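You operate a simulated robot arm through the tools that you are given. There is no shell and no other tool.

The job below is to be done with a simulated robot arm. You get a single attempt, and the scene is never put back.

TASK
Lock the turntable, sponge the soil off it and stand the white bowl there.
Fine: pink sponge, back where it lay. What is to be rubbed or washed off counts as gone when no trace of it is left.

Only the result counts: the job must be done as asked and must still hold three seconds after the hand-in. Knocking over, shifting, dropping, spilling or breaking anything else fails it.

THE ROBOT
A 6-joint arm with a two-finger gripper, fixed in place. Base frame: the origin is on the floor under the middle of its stand, x ahead of it, y to its left, z up; the work surface is at about z = 800. Units: mm, degrees, N and s.
It reaches about 1637 mm from its shoulder. Its first joint turns from -166.0 to 166.0 degrees. Payload 3.43 kg.
The tool frame sits at the grasp point between the pads (the TCP): z along the fingers, y along the line on which they close. The tips reach 20 mm beyond it. The gripper opens to 190 mm; its body begins 248 mm behind the TCP.
Orientation is that of the tool frame in the base frame, as a unit quaternion [w, x, y, z]. With the fingers straight down and closing along the base's y, the tool's x points along the base's -x, its y along +y and its z along -z.

THE INTERFACE
- The arm moves only by the tool move_arm. Its argument "increments" is a list of rows, each a list of 3 entries, a list of its own where there are three numbers: the shift along the base's x, y, z in mm, then the turn, a rotation vector about the base's x, y, z in degrees, then the closure, from 0 (fully open) to 1 (shut). In form: [[[dx, dy, dz], [wx, wy, wz], fingers], ...]. A call has 1 to 20 rows; each row is the pose to reach, as a shift and turn from the pose commanded when the call began. Rows are played at 5 a second. More than 50 mm and 8.6 degrees between two rows, or a gripper value outside its range, and nothing of the call is played. A pose out of reach is approached as far as the arm can. The call stops where the force on the tool passes 40 N (or 10 N more than at its start, if that is more) or the arm is blocked; 0.2 s more then pass. The fingers move at their own pace (about 45 mm/s each) and stop on an object; they squeeze with about 43 N. The grip force told is the motor's: it shows also when the fingers shut on nothing. Time passes only in rows, and 0.2 s behind the last, so rows that repeat a pose let the fingers close. It gives the time, the measured TCP pose, the force on the tool (base axes), the opening and the grip force at its end, in the units of the frame above (readings bear some noise), with the torque about the TCP (base axes, N m) and any sound that the robot's microphone picked up.
- Cameras (640 x 400 px; columns grow to the right, rows downward): "scene" is fixed at [50.5, 499, 1427.6]; the picture's right is [-0.45, -0.89, 0.00], its down [-0.45, 0.23, -0.86] and it looks along [0.77, -0.39, -0.51] (base axes); focal length 355 px, centre (320, 200). "wrist" rides on the gripper at [70, -8, -288] in the tool frame; the picture's right is [0.12, 0.99, 0.00], its down [-0.96, 0.12, -0.25] and it looks along [-0.25, 0.03, 0.97] (tool axes); focal length 261 px, centre (320, 200). There is no depth. A picture from a camera that has moved, and an enlarged one, comes with that camera's place and axes in the base frame and with its lens.
- get_image(camera): a new picture of that camera. The clock stands still meanwhile.
- lift_body(by): slides the trunk up (or, below 0, down) by that many mm; the arm rides with it, the base frame stays. It gives what a move gives, with no picture.
- zoom(camera, box): a new picture of the part [left, top, right, bottom] of that camera's present view, enlarged. The clock stands still meanwhile.
- sign_off(): hands the job in; it is judged then, once.

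Nothing tells you positions but the pictures and the camera data. Unless the task says otherwise, let go and move clear before handing in.

The tools are called after "Call:" by a JSON object that holds its "method" and its "body". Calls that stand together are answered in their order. move_arm: Moves the arm, as the interface text tells. Its arguments: {"type":"object","properties":{"increments":{"type":"array","items":{"type":"array"}}},"required":["increments"]} The other tools are called the same way: lift_body (by) moves the trunk up or down; get_image (camera) takes a picture; zoom (camera, box) takes an enlarged picture of a part of a camera's view; sign_off () hands the job in.

At the start:

```text
time_s: 0.0
tcp_pos: [646.0, 132.1, 1173.3]
tcp_rot: [0.0, 0.001, 1.0, 0.0]
ft_force: [-0.2, 0.6, -0.5]
moment: [0.05, 0.02, -0.01]
width: 189.9
gripper_force: 0.1
trunk travel left (down, up): [-150.0, 90.0]
```

scene: 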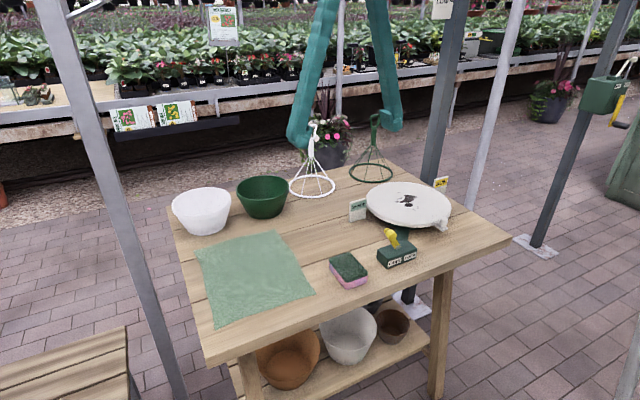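
wrist: 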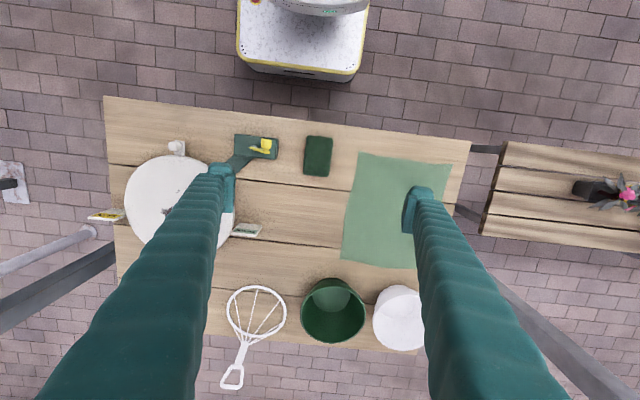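

I see a table with a turntable (soil on it), a green box with a yellow lever beside it, a pink/green sponge, a green mat, and white and green bowls. I'll look closer at each before moving.

Call:
{"method": "zoom", "body": {"camera": "scene", "box": [320, 160, 480, 300]}}

Call:
{"method": "zoom", "body": {"camera": "scene", "box": [160, 150, 340, 330]}}

Call:
{"method": "zoom", "body": {"camera": "wrist", "box": [90, 90, 350, 260]}}

Call:
{"method": "zoom", "body": {"camera": "scene", "box": [360, 210, 440, 280]}}

```text
2.86 times, centred on (400, 230) of scene
camera zoom: at [50.5, 499.0, 1427.6], right [-0.45, -0.89, 0.0], down [-0.45, 0.23, -0.86], along [0.77, -0.39, -0.51], focal length 1015 px, centre (91, 114)
```

zoom: 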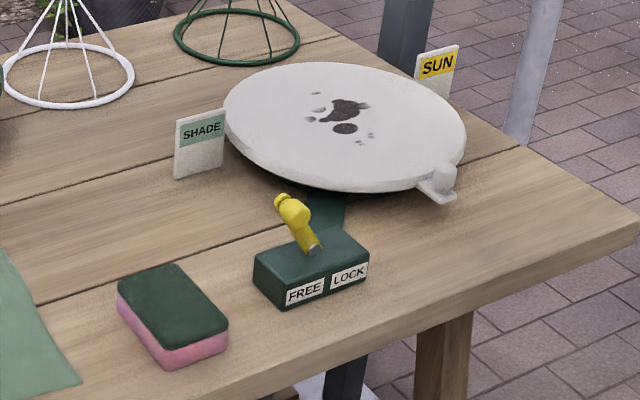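

```text
2.22 times, centred on (250, 240) of scene
camera zoom: at [50.5, 499.0, 1427.6], right [-0.45, -0.89, 0.0], down [-0.45, 0.23, -0.86], along [0.77, -0.39, -0.51], focal length 790 px, centre (476, 111)
```

zoom: 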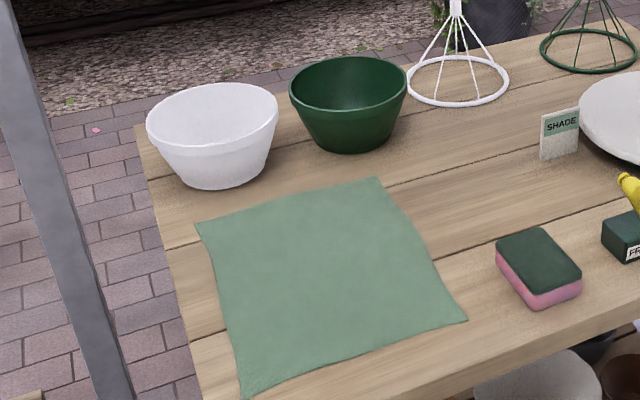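

```text
2.35 times, centred on (220, 175) of wrist
camera zoom: at [577.1, 124.4, 1459.8], right [-0.12, 0.99, 0.0], down [0.96, 0.12, 0.25], along [0.25, 0.03, -0.97], focal length 613 px, centre (555, 259)
```

zoom: 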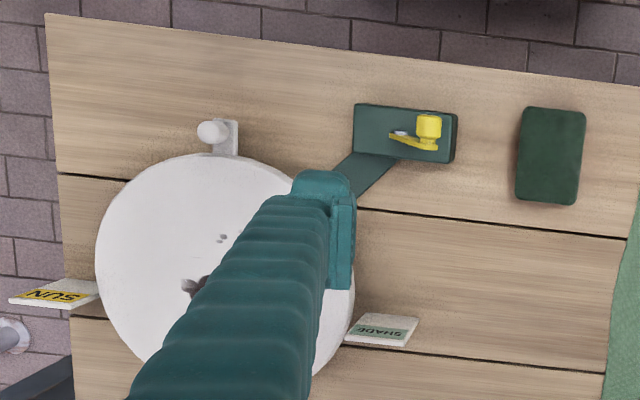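

```text
5.71 times, centred on (400, 245) of scene
camera zoom: at [50.5, 499.0, 1427.6], right [-0.45, -0.89, 0.0], down [-0.45, 0.23, -0.86], along [0.77, -0.39, -0.51], focal length 2031 px, centre (-137, -57)
```

zoom: 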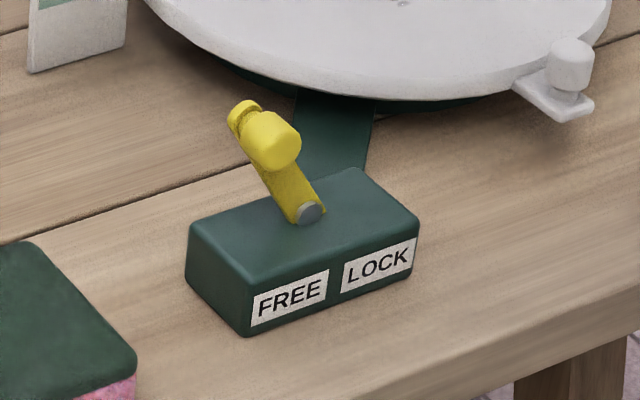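

The lever leans toward FREE (+y) and the sponge lies pink side down. I'll move the open gripper over the lever area to get a closer look from the wrist camera.

Call:
{"method": "move_arm", "body": {"increments": [[[-20, -26, -20], [0, 0, 0], 0], [[-40, -52, -40], [0, 0, 0], 0], [[-60, -78, -60], [0, 0, 0], 0], [[-80, -104, -80], [0, 0, 0], 0], [[-106, -142, -100], [0, 0, 0], 0], [[-106, -142, -100], [0, 0, 0], 0]]}}

Call:
{"method": "get_image", "body": {"camera": "wrist"}}

Call:
{"method": "get_image", "body": {"camera": "scene"}}

```text
refused: row 5 steps farther than a row can; nothing moved
```

```text
taken
camera wrist: at [577.1, 124.4, 1459.8], right [-0.12, 0.99, 0.0], down [0.96, 0.12, 0.25], along [0.25, 0.03, -0.97], focal length 261 px, centre (320, 200)
```

wrist: 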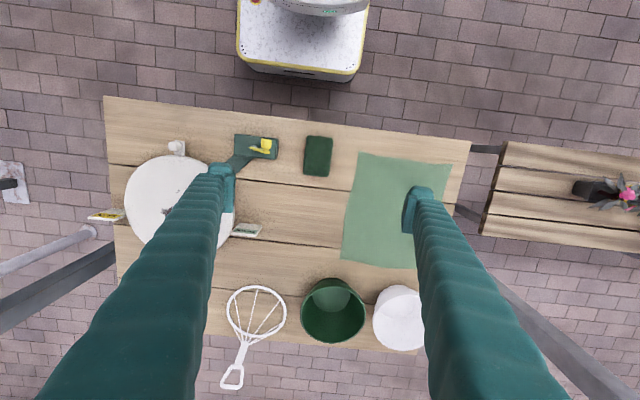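

```text
taken
```

scene: 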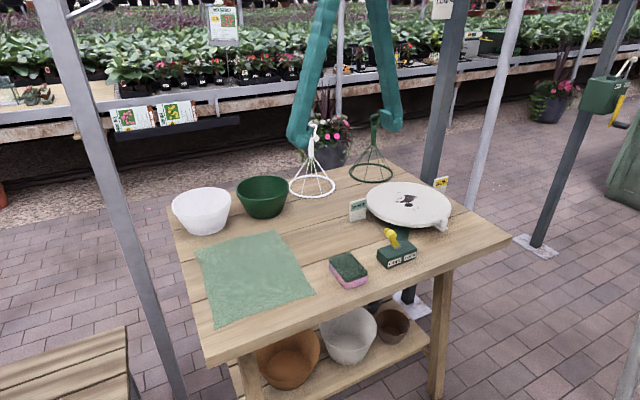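

The last step was a little too long, so nothing moved. I'll send the same approach with smaller steps.

Call:
{"method": "move_arm", "body": {"increments": [[[-20, -28, -20], [0, 0, 0], 0], [[-40, -56, -40], [0, 0, 0], 0], [[-60, -84, -60], [0, 0, 0], 0], [[-80, -112, -80], [0, 0, 0], 0], [[-100, -142, -100], [0, 0, 0], 0], [[-100, -142, -100], [0, 0, 0], 0]]}}

Call:
{"method": "get_image", "body": {"camera": "wrist"}}

Call:
{"method": "zoom", "body": {"camera": "wrist", "box": [220, 120, 420, 245]}}

```text
time_s: 1.4
tcp_pos: [544.4, -11.9, 1072.7]
tcp_rot: [0.001, 0.0, 1.0, 0.0]
ft_force: [-0.6, 0.1, 0.1]
moment: [-0.02, 0.01, 0.0]
width: 189.7
gripper_force: 0.1
trunk travel left (down, up): [-150.0, 90.0]
```

```text
taken
camera wrist: at [475.6, -18.7, 1360.1], right [-0.12, 0.99, 0.0], down [0.96, 0.12, 0.25], along [0.25, 0.03, -0.97], focal length 261 px, centre (320, 200)
```

wrist: 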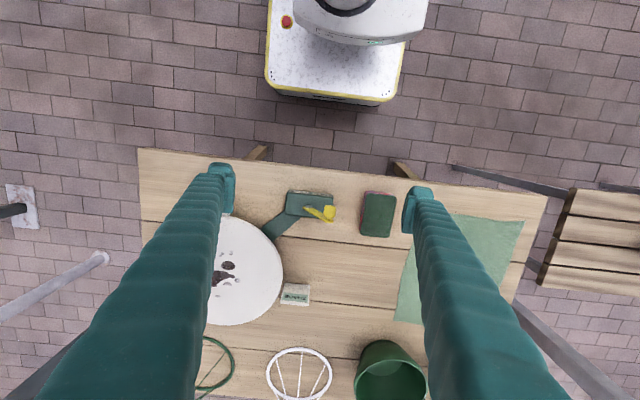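

```text
3.20 times, centred on (320, 182) of wrist
camera zoom: at [475.6, -18.7, 1360.1], right [-0.12, 0.99, 0.0], down [0.96, 0.12, 0.25], along [0.25, 0.03, -0.97], focal length 834 px, centre (320, 256)
```

zoom: 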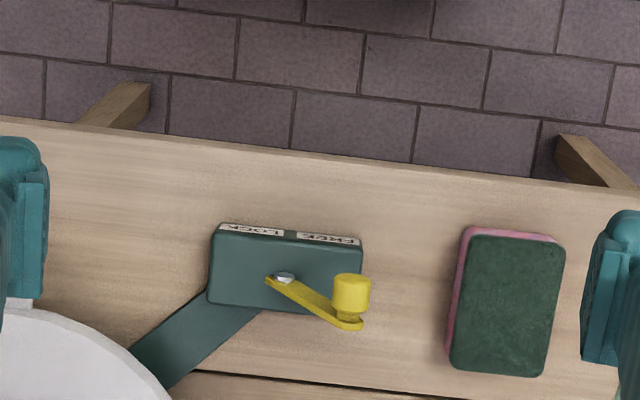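

The lever pivots about an axis along x at roughly (625, -23, 840). Its knob is near (614, 15, 900), tilted about 31° to the FREE side. I'll shut the fingers and stand them on the +y side of the knob, still high up.

Call:
{"method": "move_arm", "body": {"increments": [[[14, 18, 0], [0, 0, 0], 1], [[28, 36, 0], [0, 0, 0], 1], [[42, 54, 0], [0, 0, 0], 1], [[56, 72, 0], [0, 0, 0], 1], [[68, 90, 0], [0, 0, 0], 1], [[68, 90, 0], [0, 0, 0], 1], [[68, 90, 0], [0, 0, 0], 1], [[68, 90, 0], [0, 0, 0], 1], [[68, 90, 0], [0, 0, 0], 1], [[68, 90, 0], [0, 0, 0], 1], [[68, 90, 0], [0, 0, 0], 1], [[68, 90, -30], [0, 0, 0], 1], [[68, 90, -60], [0, 0, 0], 1], [[68, 90, -90], [0, 0, 0], 1]]}}

Call:
{"method": "get_image", "body": {"camera": "wrist"}}

Call:
{"method": "get_image", "body": {"camera": "scene"}}

```text
time_s: 4.4
tcp_pos: [615.2, 81.3, 983.1]
tcp_rot: [0.001, 0.0, 1.0, 0.0]
ft_force: [-0.8, -0.6, 0.0]
moment: [0.01, -0.05, 0.01]
width: 0.0
gripper_force: 34.3
trunk travel left (down, up): [-150.0, 90.0]
```

```text
taken
camera wrist: at [546.2, 73.8, 1270.1], right [-0.12, 0.99, 0.0], down [0.96, 0.12, 0.25], along [0.25, 0.03, -0.97], focal length 261 px, centre (320, 200)
```

wrist: 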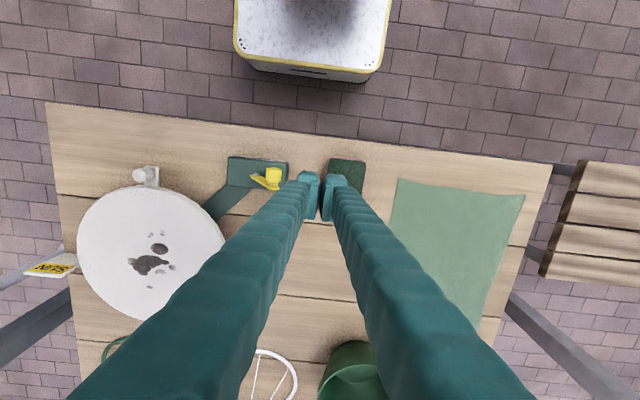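

```text
taken
```

scene: 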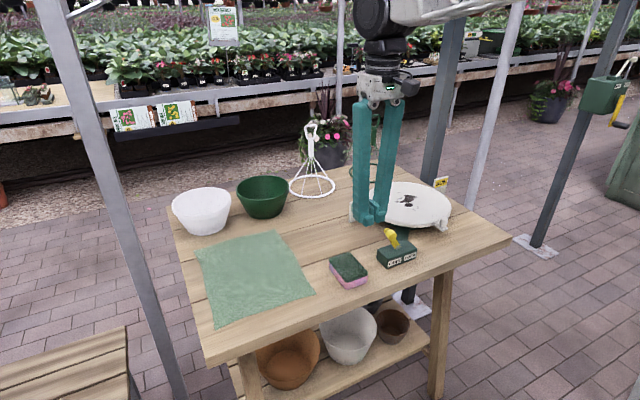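

Call:
{"method": "zoom", "body": {"camera": "scene", "box": [330, 160, 450, 280]}}

Call:
{"method": "zoom", "body": {"camera": "wrist", "box": [200, 130, 400, 255]}}

```text
3.33 times, centred on (390, 220) of scene
camera zoom: at [50.5, 499.0, 1427.6], right [-0.45, -0.89, 0.0], down [-0.45, 0.23, -0.86], along [0.77, -0.39, -0.51], focal length 1185 px, centre (87, 133)
```

zoom: 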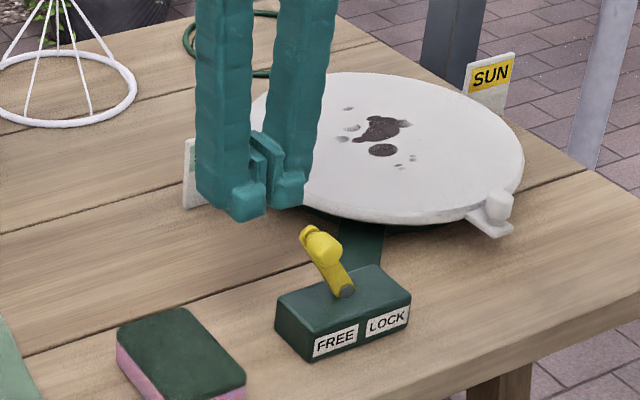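

```text
3.20 times, centred on (300, 192) of wrist
camera zoom: at [546.2, 73.8, 1270.1], right [-0.12, 0.99, 0.0], down [0.96, 0.12, 0.25], along [0.25, 0.03, -0.97], focal length 834 px, centre (384, 224)
```

zoom: 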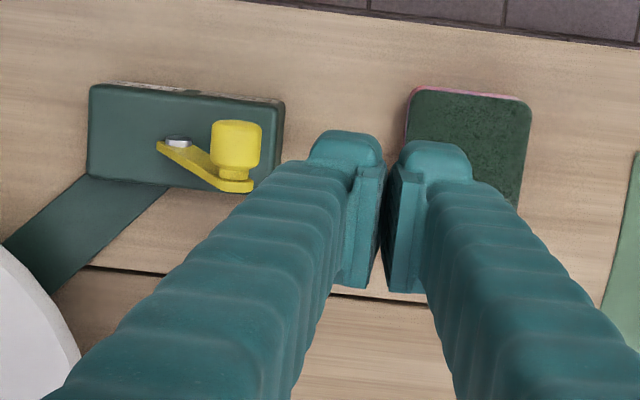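

The closed fingers stand on the +y side of the knob. I'll descend until the tips are at about z = 873, then push toward -y (LOCK) in small steps.

Call:
{"method": "move_arm", "body": {"increments": [[[0, 0, -30], [0, 0, 0], 1], [[0, 0, -60], [0, 0, 0], 1], [[0, 0, -90], [0, 0, 0], 1], [[0, 0, -90], [0, 0, 0], 1]]}}

Call:
{"method": "zoom", "body": {"camera": "scene", "box": [330, 160, 450, 280]}}

Call:
{"method": "zoom", "body": {"camera": "wrist", "box": [200, 130, 400, 255]}}

```text
time_s: 5.4
tcp_pos: [613.2, 81.8, 893.0]
tcp_rot: [0.0, 0.0, 1.0, 0.0]
ft_force: [0.5, 0.0, 1.1]
moment: [-0.02, 0.01, 0.0]
width: 0.0
gripper_force: 34.3
trunk travel left (down, up): [-150.0, 90.0]
```

```text
3.33 times, centred on (390, 220) of scene
camera zoom: at [50.5, 499.0, 1427.6], right [-0.45, -0.89, 0.0], down [-0.45, 0.23, -0.86], along [0.77, -0.39, -0.51], focal length 1185 px, centre (87, 133)
```

zoom: 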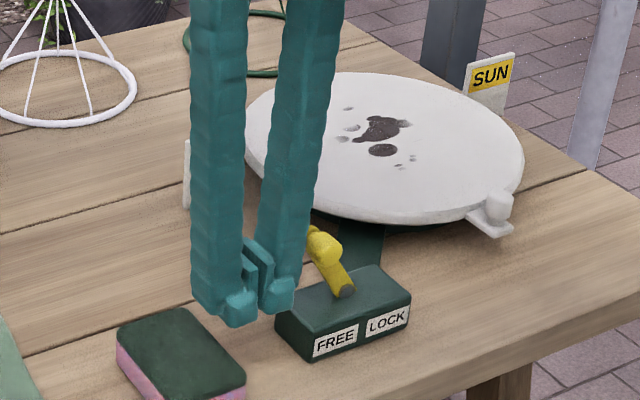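

```text
3.20 times, centred on (300, 192) of wrist
camera zoom: at [544.3, 74.2, 1180.1], right [-0.12, 0.99, 0.0], down [0.96, 0.12, 0.25], along [0.25, 0.03, -0.97], focal length 834 px, centre (384, 224)
```

zoom: 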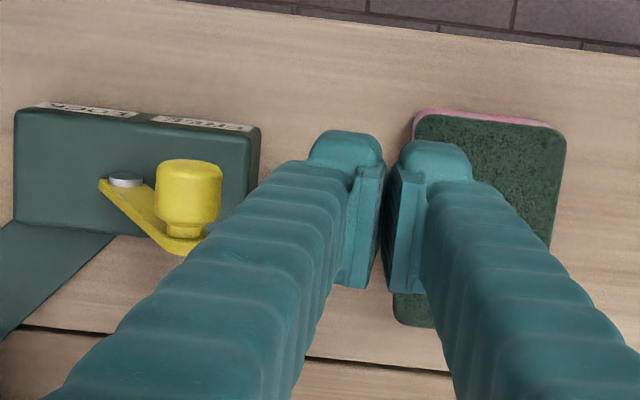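

Call:
{"method": "move_arm", "body": {"increments": [[[0, -10, 0], [0, 0, 0], 1], [[0, -20, 0], [0, 0, 0], 1], [[0, -28, 0], [0, 0, 0], 1], [[0, -36, 0], [0, 0, 0], 1], [[0, -44, 0], [0, 0, 0], 1], [[0, -52, 0], [0, 0, 0], 1], [[0, -60, 0], [0, 0, 0], 1]]}}

Call:
{"method": "zoom", "body": {"camera": "scene", "box": [330, 160, 450, 280]}}

Call:
{"method": "zoom", "body": {"camera": "wrist", "box": [200, 130, 400, 255]}}

```text
time_s: 7.0
tcp_pos: [614.0, 20.2, 893.1]
tcp_rot: [0.0, 0.0, 1.0, 0.0]
ft_force: [0.7, 0.4, -0.1]
moment: [-0.04, 0.02, 0.0]
width: 0.0
gripper_force: 35.0
trunk travel left (down, up): [-150.0, 90.0]
```

```text
3.33 times, centred on (390, 220) of scene
camera zoom: at [50.5, 499.0, 1427.6], right [-0.45, -0.89, 0.0], down [-0.45, 0.23, -0.86], along [0.77, -0.39, -0.51], focal length 1185 px, centre (87, 133)
```

zoom: 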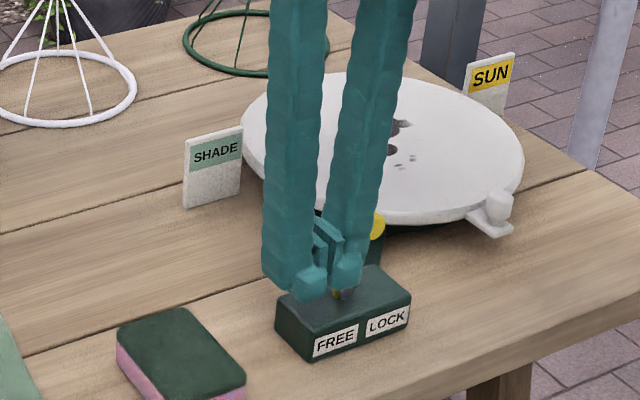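

```text
3.20 times, centred on (300, 192) of wrist
camera zoom: at [545.1, 12.4, 1180.0], right [-0.12, 0.99, 0.0], down [0.96, 0.11, 0.25], along [0.25, 0.03, -0.97], focal length 834 px, centre (384, 224)
```

zoom: 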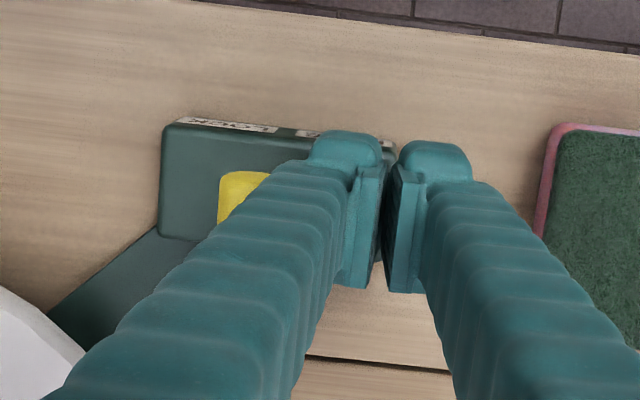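

The lever is following with very little force. I'll keep pushing until it meets its LOCK stop.

Call:
{"method": "move_arm", "body": {"increments": [[[0, -6, 0], [0, 0, 0], 1], [[0, -12, 0], [0, 0, 0], 1], [[0, -18, 0], [0, 0, 0], 1], [[0, -24, 0], [0, 0, 0], 1], [[0, -30, 0], [0, 0, 0], 1], [[0, -36, 0], [0, 0, 0], 1], [[0, -40, 0], [0, 0, 0], 1]]}}

Call:
{"method": "zoom", "body": {"camera": "scene", "box": [330, 160, 450, 280]}}

Call:
{"method": "zoom", "body": {"camera": "wrist", "box": [200, 130, 400, 255]}}

```text
time_s: 8.6
tcp_pos: [613.7, -14.1, 893.7]
tcp_rot: [0.001, 0.001, 1.0, 0.003]
ft_force: [2.5, 44.6, 5.8]
moment: [0.2, -0.08, 0.64]
width: 0.0
gripper_force: 34.5
trunk travel left (down, up): [-150.0, 90.0]
stopped in row 7: the force on the tool passed its limit at 47 N (the readings are from after the stop); the commanded pose is now the measured one
```

```text
3.33 times, centred on (390, 220) of scene
camera zoom: at [50.5, 499.0, 1427.6], right [-0.45, -0.89, 0.0], down [-0.45, 0.23, -0.86], along [0.77, -0.39, -0.51], focal length 1185 px, centre (87, 133)
```

zoom: 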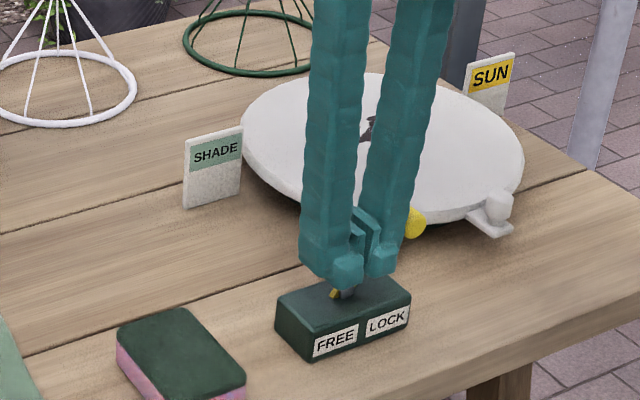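

```text
3.20 times, centred on (300, 192) of wrist
camera zoom: at [544.4, -23.3, 1179.9], right [-0.12, 0.99, 0.01], down [0.96, 0.11, 0.25], along [0.25, 0.04, -0.97], focal length 834 px, centre (384, 224)
```

zoom: 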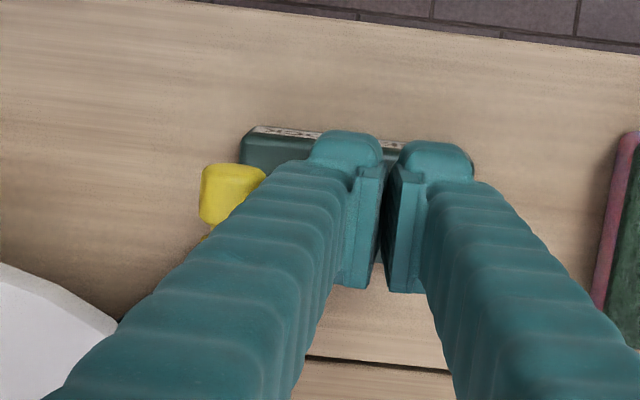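

The force rose sharply at y ≈ -14, which looks like the LOCK stop. I'll back off in +y, rise, and check the lever.

Call:
{"method": "move_arm", "body": {"increments": [[[0, 15, 0], [0, 0, 0], 1], [[0, 35, 0], [0, 0, 0], 1], [[0, 55, 20], [0, 0, 0], 1], [[0, 75, 60], [0, 0, 0], 1], [[0, 95, 100], [0, 0, 0], 1], [[0, 115, 140], [0, 0, 0], 1], [[0, 115, 140], [0, 0, 0], 1]]}}

Call:
{"method": "zoom", "body": {"camera": "scene", "box": [330, 160, 450, 280]}}

Call:
{"method": "get_image", "body": {"camera": "wrist"}}

```text
time_s: 10.2
tcp_pos: [614.8, 100.2, 1034.8]
tcp_rot: [0.001, 0.002, 1.0, 0.002]
ft_force: [0.0, -0.3, 0.7]
moment: [0.03, 0.03, 0.0]
width: 0.1
gripper_force: 34.3
trunk travel left (down, up): [-150.0, 90.0]
```

```text
3.33 times, centred on (390, 220) of scene
camera zoom: at [50.5, 499.0, 1427.6], right [-0.45, -0.89, 0.0], down [-0.45, 0.23, -0.86], along [0.77, -0.39, -0.51], focal length 1185 px, centre (87, 133)
```

zoom: 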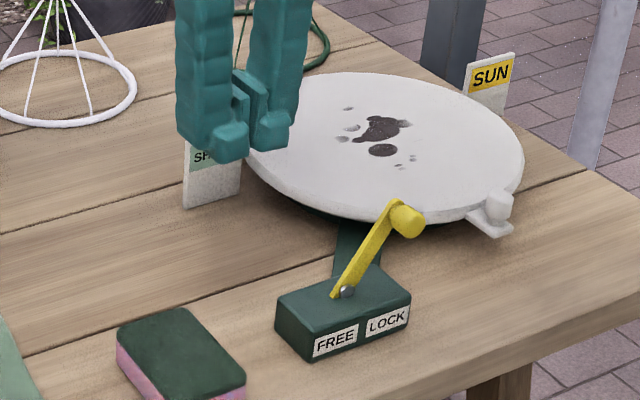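

```text
taken
camera wrist: at [545.7, 90.9, 1322.2], right [-0.12, 0.99, 0.0], down [0.96, 0.11, 0.25], along [0.25, 0.03, -0.97], focal length 261 px, centre (320, 200)
```

wrist: 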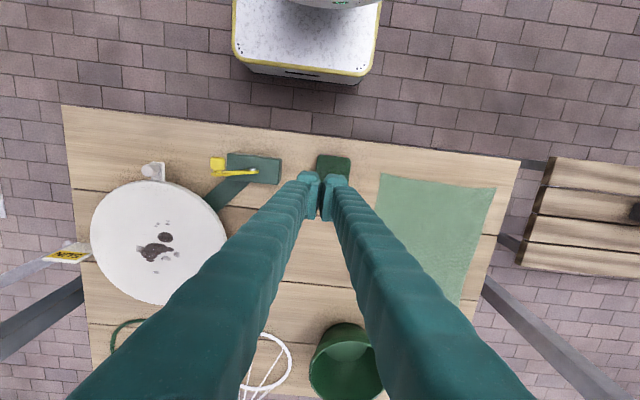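

The lever now rests against LOCK. Next is the sponge: I'll open the fingers partway and rise for a clear view of it.

Call:
{"method": "move_arm", "body": {"increments": [[[-20, 10, 10], [0, 0, 0], 0], [[-40, 20, 20], [0, 0, 0], 0], [[-60, 25, 20], [0, 0, 0], 0], [[-80, 25, 20], [0, 0, 0], 0], [[-80, 25, 20], [0, 0, 0], 0], [[-80, 25, 20], [0, 0, 0], 0], [[-80, 25, 20], [0, 0, 0], 0], [[-80, 25, 20], [0, 0, 0], 0], [[-80, 25, 20], [0, 0, 0], 0], [[-80, 25, 20], [0, 0, 0], 0], [[-80, 25, 20], [0, 0, 0], 0]]}}

Call:
{"method": "get_image", "body": {"camera": "wrist"}}

Call:
{"method": "zoom", "body": {"camera": "wrist", "box": [220, 110, 420, 235]}}

Call:
{"method": "zoom", "body": {"camera": "scene", "box": [310, 230, 390, 300]}}

```text
time_s: 12.6
tcp_pos: [533.6, 124.3, 1055.2]
tcp_rot: [0.0, 0.001, 1.0, 0.003]
ft_force: [-0.8, 0.1, 0.1]
moment: [-0.04, -0.05, -0.05]
width: 189.8
gripper_force: 0.1
trunk travel left (down, up): [-150.0, 90.0]
```

```text
taken
camera wrist: at [464.6, 115.2, 1341.6], right [-0.12, 0.99, 0.0], down [0.96, 0.11, 0.25], along [0.25, 0.03, -0.97], focal length 261 px, centre (320, 200)
```

wrist: 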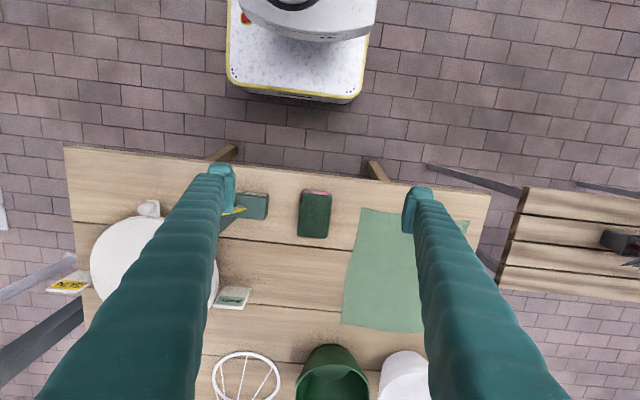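

```text
3.20 times, centred on (320, 172) of wrist
camera zoom: at [464.6, 115.2, 1341.6], right [-0.12, 0.99, 0.0], down [0.96, 0.11, 0.25], along [0.25, 0.03, -0.97], focal length 834 px, centre (320, 288)
```

zoom: 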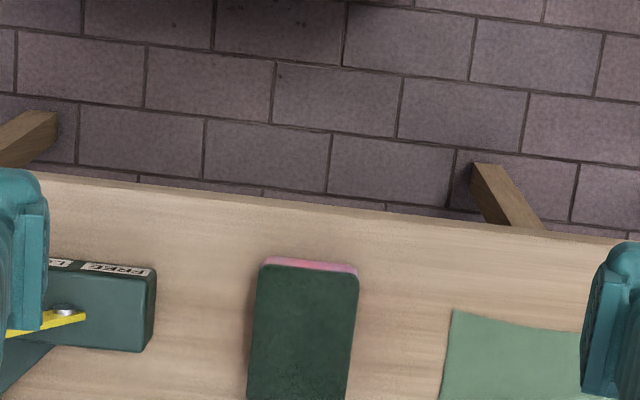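

```text
5.71 times, centred on (350, 265) of scene
camera zoom: at [50.5, 499.0, 1427.6], right [-0.45, -0.89, 0.0], down [-0.45, 0.23, -0.86], along [0.77, -0.39, -0.51], focal length 2031 px, centre (149, -171)
```

zoom: 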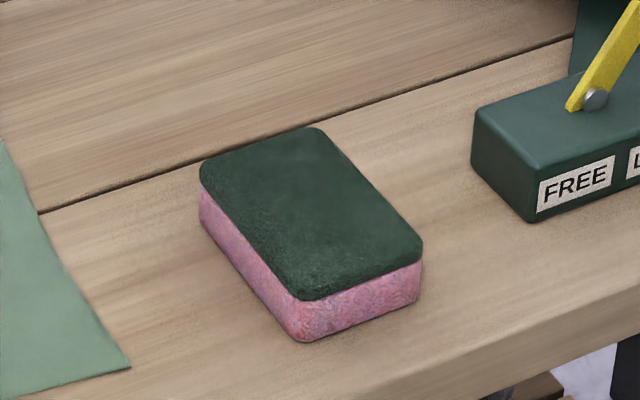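

Call:
{"method": "zoom", "body": {"camera": "wrist", "box": [240, 165, 400, 265]}}

```text
4.00 times, centred on (320, 215) of wrist
camera zoom: at [464.6, 115.2, 1341.6], right [-0.12, 0.99, 0.0], down [0.96, 0.11, 0.25], along [0.25, 0.03, -0.97], focal length 1043 px, centre (320, 140)
```

zoom: 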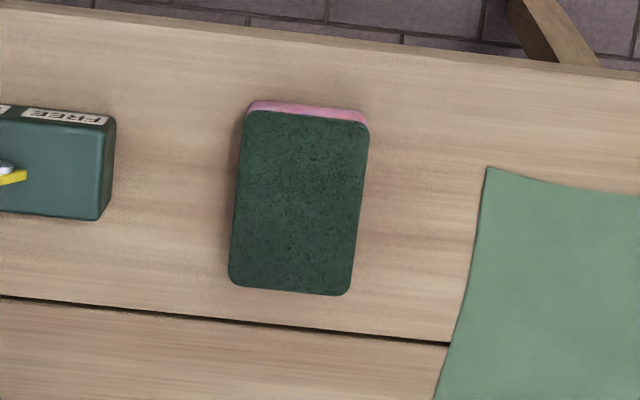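

The sponge is about 95 × 64 × 25 mm, centred near (633, 124), with its long side along x. Before taking it I'll look at the turntable from above to measure the disc and the soil.

Call:
{"method": "move_arm", "body": {"increments": [[[22, -38, 5], [0, 0, 0], 0], [[44, -76, 10], [0, 0, 0], 0], [[66, -114, 10], [0, 0, 0], 0], [[88, -152, 10], [0, 0, 0], 0], [[110, -190, 10], [0, 0, 0], 0], [[132, -228, 10], [0, 0, 0], 0], [[154, -266, 10], [0, 0, 0], 0], [[176, -304, 10], [0, 0, 0], 0], [[176, -304, 10], [0, 0, 0], 0]]}}

Call:
{"method": "get_image", "body": {"camera": "wrist"}}

Call:
{"method": "zoom", "body": {"camera": "wrist", "box": [240, 140, 400, 240]}}

```text
time_s: 14.6
tcp_pos: [708.5, -182.0, 1061.7]
tcp_rot: [0.0, 0.001, 1.0, 0.003]
ft_force: [0.7, -0.9, 0.2]
moment: [-0.01, 0.02, -0.01]
width: 189.8
gripper_force: 0.0
trunk travel left (down, up): [-150.0, 90.0]
```

```text
taken
camera wrist: at [640.0, -190.4, 1348.5], right [-0.12, 0.99, 0.0], down [0.96, 0.11, 0.25], along [0.25, 0.03, -0.97], focal length 261 px, centre (320, 200)
```

wrist: 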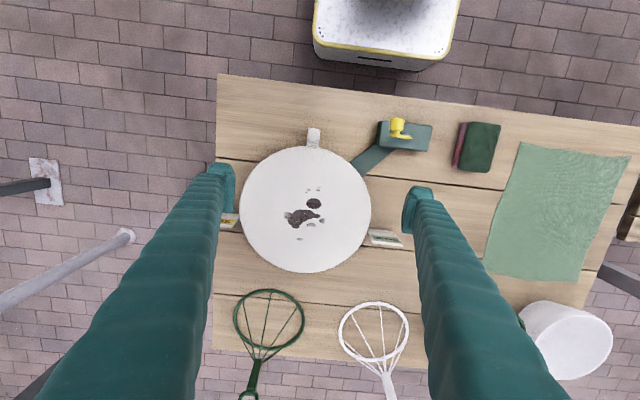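

```text
4.00 times, centred on (320, 190) of wrist
camera zoom: at [640.0, -190.4, 1348.5], right [-0.12, 0.99, 0.0], down [0.96, 0.11, 0.25], along [0.25, 0.03, -0.97], focal length 1043 px, centre (320, 240)
```

zoom: 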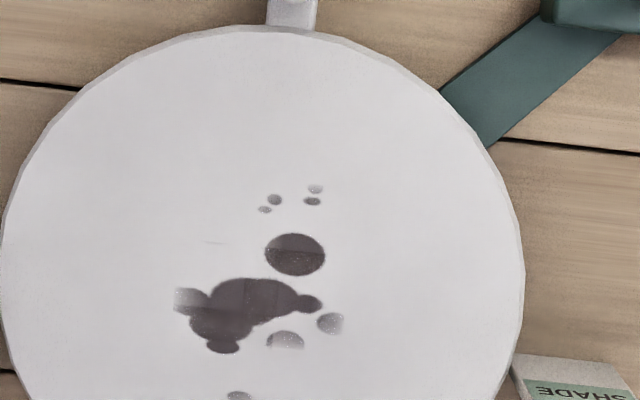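

Call:
{"method": "zoom", "body": {"camera": "wrist", "box": [220, 120, 400, 280]}}

Call:
{"method": "zoom", "body": {"camera": "scene", "box": [350, 165, 470, 240]}}

Call:
{"method": "zoom", "body": {"camera": "wrist", "box": [260, 170, 350, 260]}}

```text
2.50 times, centred on (310, 200) of wrist
camera zoom: at [640.0, -190.4, 1348.5], right [-0.12, 0.99, 0.0], down [0.96, 0.11, 0.25], along [0.25, 0.03, -0.97], focal length 652 px, centre (345, 200)
```

zoom: 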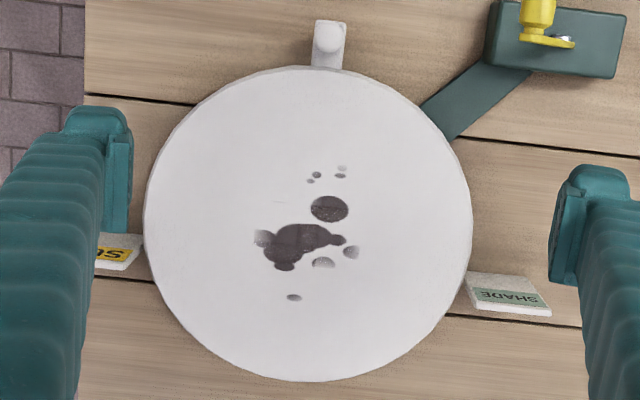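

```text
5.33 times, centred on (410, 202) of scene
camera zoom: at [50.5, 499.0, 1427.6], right [-0.45, -0.89, 0.0], down [-0.45, 0.23, -0.86], along [0.77, -0.39, -0.51], focal length 1895 px, centre (-160, 187)
```

zoom: 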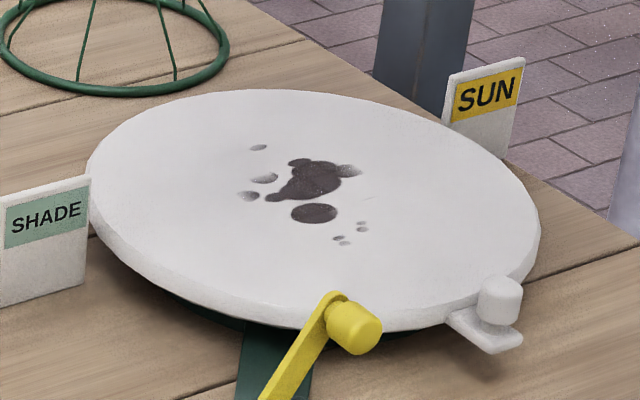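

```text
4.44 times, centred on (305, 215) of wrist
camera zoom: at [640.0, -190.4, 1348.5], right [-0.12, 0.99, 0.0], down [0.96, 0.11, 0.25], along [0.25, 0.03, -0.97], focal length 1158 px, centre (387, 133)
```

zoom: 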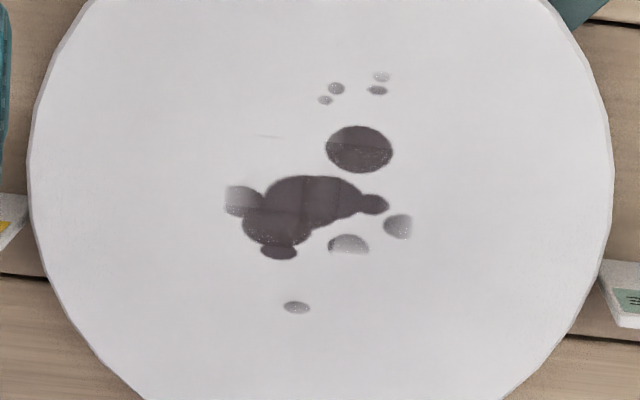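

The disc top is at about z = 840, centred near (800, -202). The soil spans roughly x 740–864 and y -248 to -155, plus one faint mark. Now I'll go above the sponge, setting the fingers to about 100 mm so they clear the lever box.

Call:
{"method": "move_arm", "body": {"increments": [[[-10, 38, 0], [-0.05, 0, 0], 0.47], [[-20, 76, 0], [-0.1, 0, 0], 0.47], [[-30, 114, 0], [-0.15, 0, 0], 0.47], [[-40, 152, 0], [-0.2, 0, 0], 0.47], [[-50, 190, 0], [-0.25, 0, 0], 0.47], [[-60, 228, 0], [-0.3, 0, 0], 0.47], [[-70, 266, 0], [-0.34, 0, 0], 0.47], [[-76.7, 302, 0], [-0.34, 0, 0], 0.47], [[-76.7, 302, -40], [-0.34, 0, 0], 0.47], [[-76.7, 302, -80], [-0.34, 0, 0], 0.47], [[-76.7, 302, -120], [-0.34, 0, 0], 0.47], [[-76.7, 302, -160], [-0.34, 0, 0], 0.47], [[-76.7, 302, -160], [-0.34, 0, 0], 0.47], [[-76.7, 302, -160], [-0.34, 0, 0], 0.47]]}}

Call:
{"method": "get_image", "body": {"camera": "wrist"}}

Call:
{"method": "zoom", "body": {"camera": "wrist", "box": [220, 130, 420, 255]}}

Call:
{"method": "zoom", "body": {"camera": "scene", "box": [280, 180, 440, 310]}}

```text
time_s: 17.6
tcp_pos: [634.8, 120.9, 903.0]
tcp_rot: [0.0, 0.001, 1.0, -0.002]
ft_force: [0.2, -0.2, 0.7]
moment: [0.0, -0.02, 0.06]
width: 100.8
gripper_force: 0.1
trunk travel left (down, up): [-150.0, 90.0]
```

```text
taken
camera wrist: at [566.0, 114.1, 1189.1], right [-0.12, 0.99, 0.0], down [0.96, 0.11, 0.25], along [0.25, 0.03, -0.97], focal length 261 px, centre (320, 200)
```

wrist: 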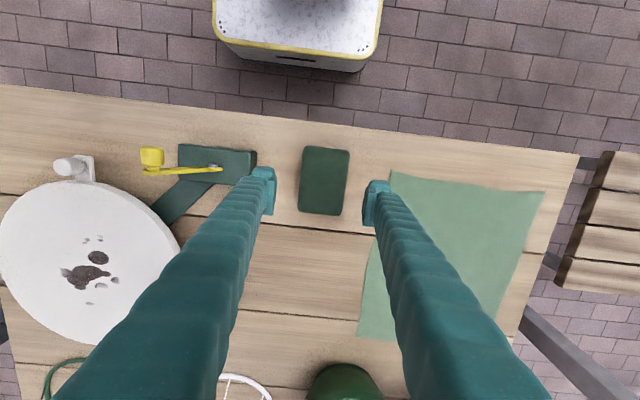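

```text
3.20 times, centred on (320, 192) of wrist
camera zoom: at [566.0, 114.1, 1189.1], right [-0.12, 0.99, 0.0], down [0.96, 0.11, 0.25], along [0.25, 0.03, -0.97], focal length 834 px, centre (320, 224)
```

zoom: 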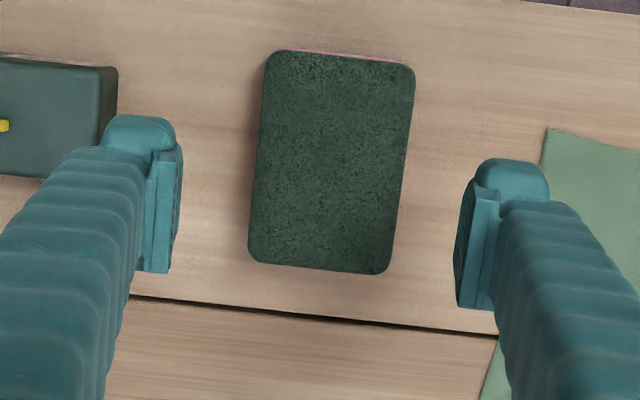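

```text
3.08 times, centred on (360, 245) of scene
camera zoom: at [50.5, 499.0, 1427.6], right [-0.45, -0.89, 0.0], down [-0.45, 0.23, -0.86], along [0.77, -0.39, -0.51], focal length 1094 px, centre (197, 62)
```

zoom: 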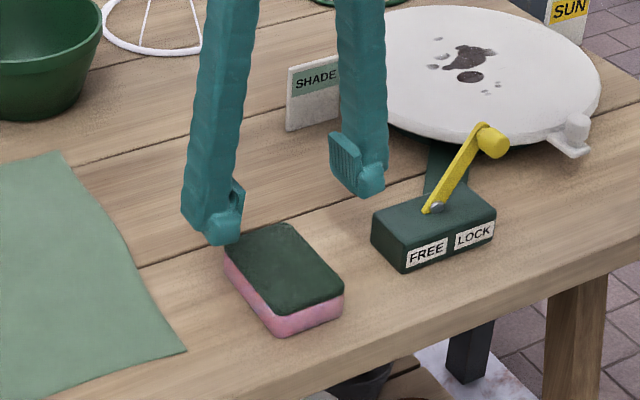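

The sponge centre reads about (631, 126), a few millimetres off the current TCP. I'll adjust, descend to TCP z ≈ 829, and check clearance before closing.

Call:
{"method": "move_arm", "body": {"increments": [[[-4, 4, 0], [0, 0, 0], 0.47], [[-4, 4, -25], [0, 0, 0], 0.47], [[-4, 4, -45], [0, 0, 0], 0.47], [[-4, 4, -60], [0, 0, 0], 0.47], [[-4, 4, -70], [0, 0, 0], 0.47], [[-4, 4, -74], [0, 0, 0], 0.47], [[-4, 4, -74], [0, 0, 0], 0.47]]}}

Call:
{"method": "zoom", "body": {"camera": "wrist", "box": [220, 130, 420, 255]}}

Call:
{"method": "zoom", "body": {"camera": "scene", "box": [290, 210, 430, 310]}}

```text
time_s: 19.2
tcp_pos: [630.0, 124.6, 829.7]
tcp_rot: [0.0, 0.0, 1.0, -0.001]
ft_force: [0.5, -1.0, 0.1]
moment: [-0.01, -0.03, -0.02]
width: 100.5
gripper_force: 0.0
trunk travel left (down, up): [-150.0, 90.0]
```

```text
3.20 times, centred on (320, 192) of wrist
camera zoom: at [560.6, 117.4, 1116.2], right [-0.12, 0.99, 0.0], down [0.96, 0.11, 0.25], along [0.25, 0.03, -0.97], focal length 834 px, centre (320, 224)
```

zoom: 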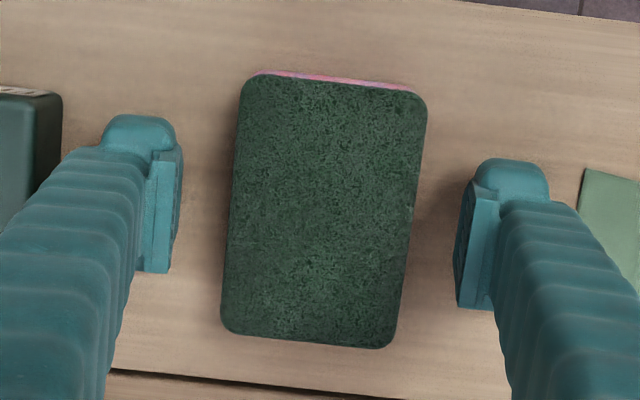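

```text
4.00 times, centred on (360, 260) of scene
camera zoom: at [50.5, 499.0, 1427.6], right [-0.45, -0.89, 0.0], down [-0.45, 0.23, -0.86], along [0.77, -0.39, -0.51], focal length 1422 px, centre (160, -40)
```

zoom: 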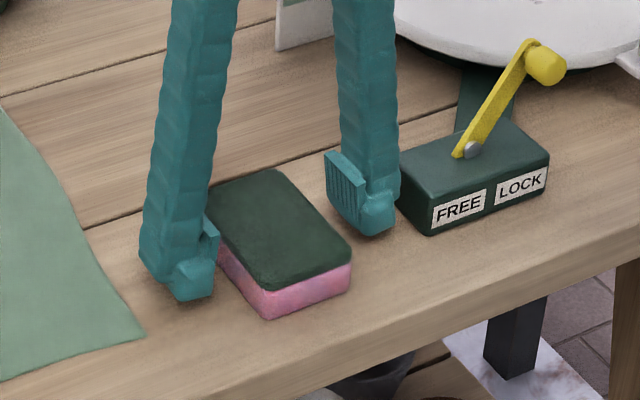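

The pads sit symmetrically beside the sponge with room to the box. I'll close on it.

Call:
{"method": "move_arm", "body": {"increments": [[[0, 0, 0], [0, 0, 0], 1], [[0, 0, 0], [0, 0, 0], 1], [[0, 0, 0], [0, 0, 0], 1], [[0, 0, 0], [0, 0, 0], 1], [[0, 0, 0], [0, 0, 0], 1], [[0, 0, 0], [0, 0, 0], 1]]}}

Call:
{"method": "zoom", "body": {"camera": "wrist", "box": [220, 130, 420, 255]}}

Call:
{"method": "zoom", "body": {"camera": "scene", "box": [290, 210, 430, 310]}}

```text
time_s: 20.6
tcp_pos: [629.4, 125.1, 829.2]
tcp_rot: [0.0, 0.001, 1.0, 0.0]
ft_force: [-0.2, 0.2, 0.1]
moment: [0.03, 0.02, -0.02]
width: 61.3
gripper_force: 43.1
trunk travel left (down, up): [-150.0, 90.0]
```

```text
3.20 times, centred on (320, 192) of wrist
camera zoom: at [560.6, 117.4, 1116.2], right [-0.12, 0.99, 0.0], down [0.96, 0.11, 0.25], along [0.25, 0.03, -0.97], focal length 834 px, centre (320, 224)
```

zoom: 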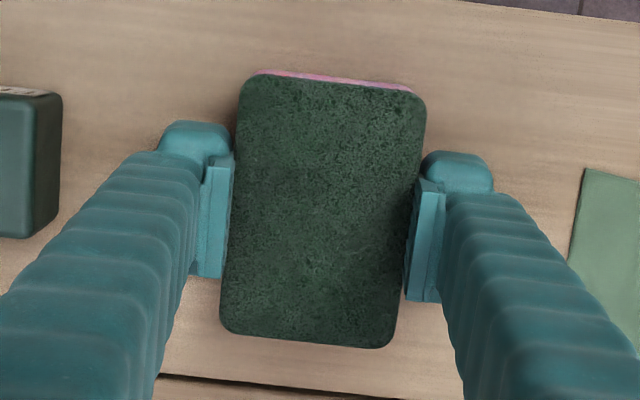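

```text
4.00 times, centred on (360, 260) of scene
camera zoom: at [50.5, 499.0, 1427.6], right [-0.45, -0.89, 0.0], down [-0.45, 0.23, -0.86], along [0.77, -0.39, -0.51], focal length 1422 px, centre (160, -40)
```

zoom: 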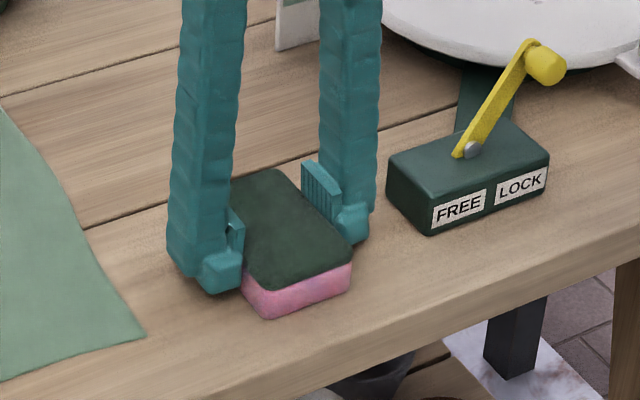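

The sponge is gripped (61 mm wide) and hasn't shifted. I'll lift it well clear of the lever and carry it over the turntable.

Call:
{"method": "move_arm", "body": {"increments": [[[0, 0, 10], [0, 0, 0], 1], [[0, 0, 40], [0, 0, 0], 1], [[0, 0, 85], [0, 0, 0], 1], [[0, 0, 130], [0, 0, 0], 1], [[0, 0, 175], [0, 0, 0], 1], [[18, -36, 175], [0, 0, 0], 1], [[36, -73, 175], [0, 0, 0], 1], [[54, -110, 175], [0, 0, 0], 1], [[72, -147, 175], [0, 0, 0], 1], [[90, -184, 175], [0, 0, 0], 1], [[108, -221, 175], [0, 0, 0], 1], [[126, -258, 175], [0, 0, 0], 1], [[142, -295, 175], [0, 0, 0], 1], [[142, -327, 160], [0, 0, 0], 1], [[142, -327, 120], [0, 0, 0], 1], [[142, -327, 80], [0, 0, 0], 1], [[142, -327, 60], [0, 0, 0], 1], [[142, -327, 60], [0, 0, 0], 1]]}}

Call:
{"method": "get_image", "body": {"camera": "wrist"}}

Call:
{"method": "zoom", "body": {"camera": "scene", "box": [340, 150, 480, 250]}}

```text
time_s: 24.4
tcp_pos: [770.8, -202.9, 886.2]
tcp_rot: [0.0, 0.001, 1.0, -0.001]
ft_force: [-0.3, -0.2, 0.0]
moment: [0.02, 0.01, -0.02]
width: 61.2
gripper_force: 43.0
trunk travel left (down, up): [-150.0, 90.0]
```

```text
taken
camera wrist: at [702.2, -209.7, 1172.8], right [-0.12, 0.99, 0.0], down [0.96, 0.11, 0.25], along [0.25, 0.03, -0.97], focal length 261 px, centre (320, 200)
```

wrist: 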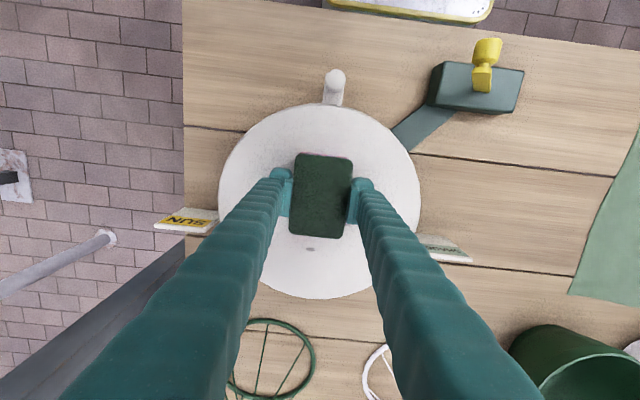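

```text
4.00 times, centred on (410, 200) of scene
camera zoom: at [50.5, 499.0, 1427.6], right [-0.45, -0.89, 0.0], down [-0.45, 0.23, -0.86], along [0.77, -0.39, -0.51], focal length 1422 px, centre (-40, 200)
```

zoom: 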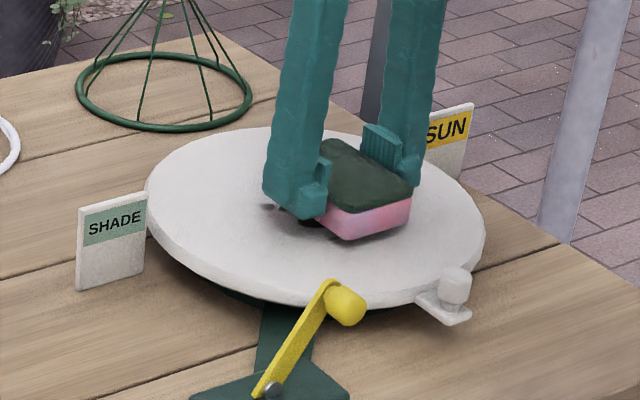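

The sponge hovers about 17–20 mm over the disc. I'll descend gently to find contact.

Call:
{"method": "move_arm", "body": {"increments": [[[0, 0, -6], [0, 0, 0], 1], [[0, 0, -11], [0, 0, 0], 1], [[0, 0, -14], [0, 0, 0], 1], [[0, 0, -16], [0, 0, 0], 1], [[0, 0, -16], [0, 0, 0], 1]]}}

```text
time_s: 25.6
tcp_pos: [771.3, -201.2, 873.6]
tcp_rot: [0.0, 0.001, 1.0, -0.001]
ft_force: [2.7, -0.7, 19.7]
moment: [0.08, 0.07, 0.01]
width: 61.2
gripper_force: 42.9
trunk travel left (down, up): [-150.0, 90.0]
```

Contact made at about 20 N. I'll start rubbing with strokes along y over the near half of the soil.

Call:
{"method": "move_arm", "body": {"increments": [[[0, -10, 0], [0, 0, 0], 1], [[0, -20, 0], [0, 0, 0], 1], [[0, -30, 0], [0, 0, 0], 1], [[0, -40, 0], [0, 0, 0], 1], [[0, -30, 0], [0, 0, 0], 1], [[0, -20, 0], [0, 0, 0], 1], [[0, -10, 0], [0, 0, 0], 1], [[0, 0, 0], [0, 0, 0], 1], [[0, 10, 0], [0, 0, 0], 1], [[0, 20, 0], [0, 0, 0], 1], [[0, 30, 0], [0, 0, 0], 1], [[0, 40, 0], [0, 0, 0], 1], [[0, 30, 0], [0, 0, 0], 1], [[0, 20, 0], [0, 0, 0], 1], [[0, 10, 0], [0, 0, 0], 1], [[0, 0, 0], [0, 0, 0], 1]]}}

Call:
{"method": "get_image", "body": {"camera": "wrist"}}

Call:
{"method": "zoom", "body": {"camera": "scene", "box": [340, 150, 480, 250]}}

```text
time_s: 27.5
tcp_pos: [770.4, -194.7, 873.5]
tcp_rot: [0.001, -0.002, 1.0, -0.001]
ft_force: [-0.4, -4.6, 13.2]
moment: [0.04, 0.05, -0.02]
width: 61.4
gripper_force: 43.4
trunk travel left (down, up): [-150.0, 90.0]
stopped in row 9: the force on the tool passed its limit at 41 N (the readings are from after the stop); the commanded pose is now the measured one
```

```text
taken
camera wrist: at [701.3, -202.4, 1160.1], right [-0.12, 0.99, 0.0], down [0.96, 0.12, 0.25], along [0.25, 0.03, -0.97], focal length 261 px, centre (320, 200)
```

wrist: 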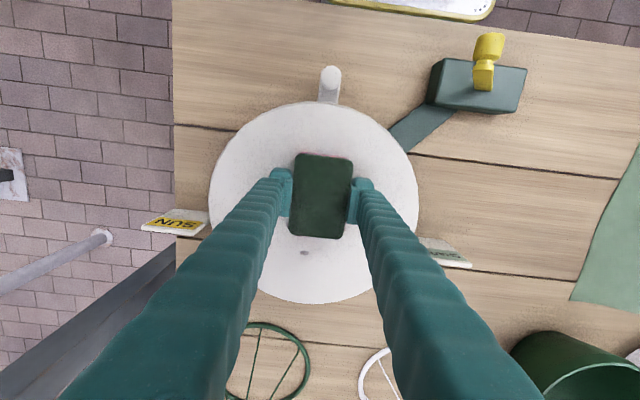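

```text
4.00 times, centred on (410, 200) of scene
camera zoom: at [50.5, 499.0, 1427.6], right [-0.45, -0.89, 0.0], down [-0.45, 0.23, -0.86], along [0.77, -0.39, -0.51], focal length 1422 px, centre (-40, 200)
```

zoom: 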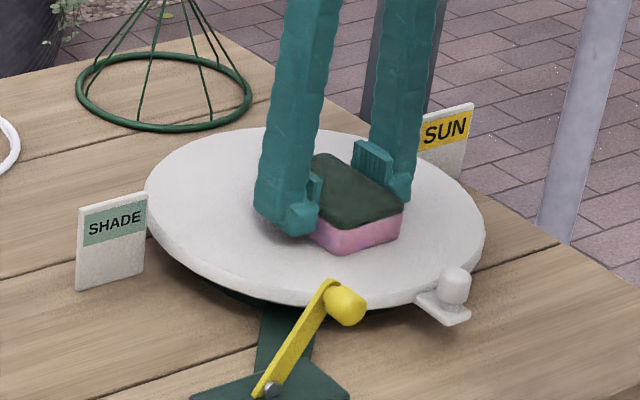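

The force peaked slightly over the limit. The pressure has now eased to about 13 N, so I'll continue with gentler strokes.

Call:
{"method": "move_arm", "body": {"increments": [[[0, 8, 0], [0, 0, 0], 1], [[0, 16, 0], [0, 0, 0], 1], [[0, 24, 0], [0, 0, 0], 1], [[0, 32, 0], [0, 0, 0], 1], [[0, 24, 0], [0, 0, 0], 1], [[0, 16, 0], [0, 0, 0], 1], [[0, 8, 0], [0, 0, 0], 1], [[0, 0, 0], [0, 0, 0], 1], [[0, -8, 0], [0, 0, 0], 1], [[0, -16, 0], [0, 0, 0], 1], [[0, -24, 0], [0, 0, 0], 1], [[0, -32, 0], [0, 0, 0], 1], [[0, -40, 0], [0, 0, 0], 1], [[0, -48, 0], [0, 0, 0], 1], [[0, -40, 0], [0, 0, 0], 1], [[0, -32, 0], [0, 0, 0], 1], [[0, -24, 0], [0, 0, 0], 1], [[0, -16, 0], [0, 0, 0], 1], [[0, -8, 0], [0, 0, 0], 1], [[0, 0, 0], [0, 0, 0], 1]]}}

Call:
{"method": "get_image", "body": {"camera": "wrist"}}

Call:
{"method": "zoom", "body": {"camera": "scene", "box": [340, 150, 480, 250]}}

```text
time_s: 31.7
tcp_pos: [769.9, -195.6, 872.9]
tcp_rot: [0.001, 0.0, 1.0, -0.001]
ft_force: [0.6, -9.6, 16.0]
moment: [-0.19, -0.03, -0.12]
width: 61.3
gripper_force: 43.3
trunk travel left (down, up): [-150.0, 90.0]
```

```text
taken
camera wrist: at [700.4, -203.7, 1159.5], right [-0.12, 0.99, 0.0], down [0.96, 0.12, 0.25], along [0.25, 0.03, -0.97], focal length 261 px, centre (320, 200)
```

wrist: 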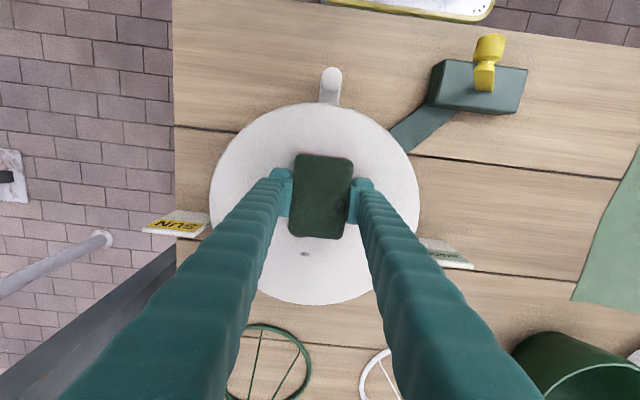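

```text
4.00 times, centred on (410, 200) of scene
camera zoom: at [50.5, 499.0, 1427.6], right [-0.45, -0.89, 0.0], down [-0.45, 0.23, -0.86], along [0.77, -0.39, -0.51], focal length 1422 px, centre (-40, 200)
```

zoom: 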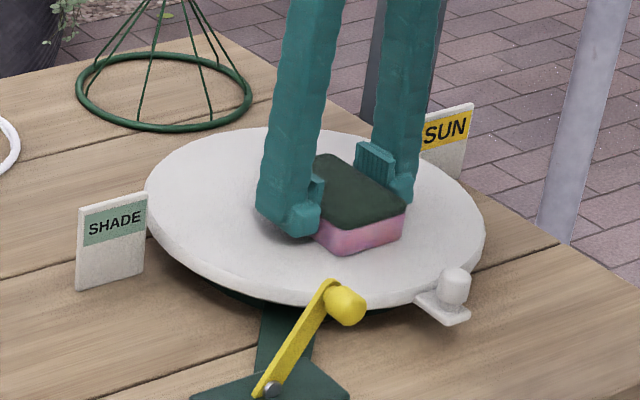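

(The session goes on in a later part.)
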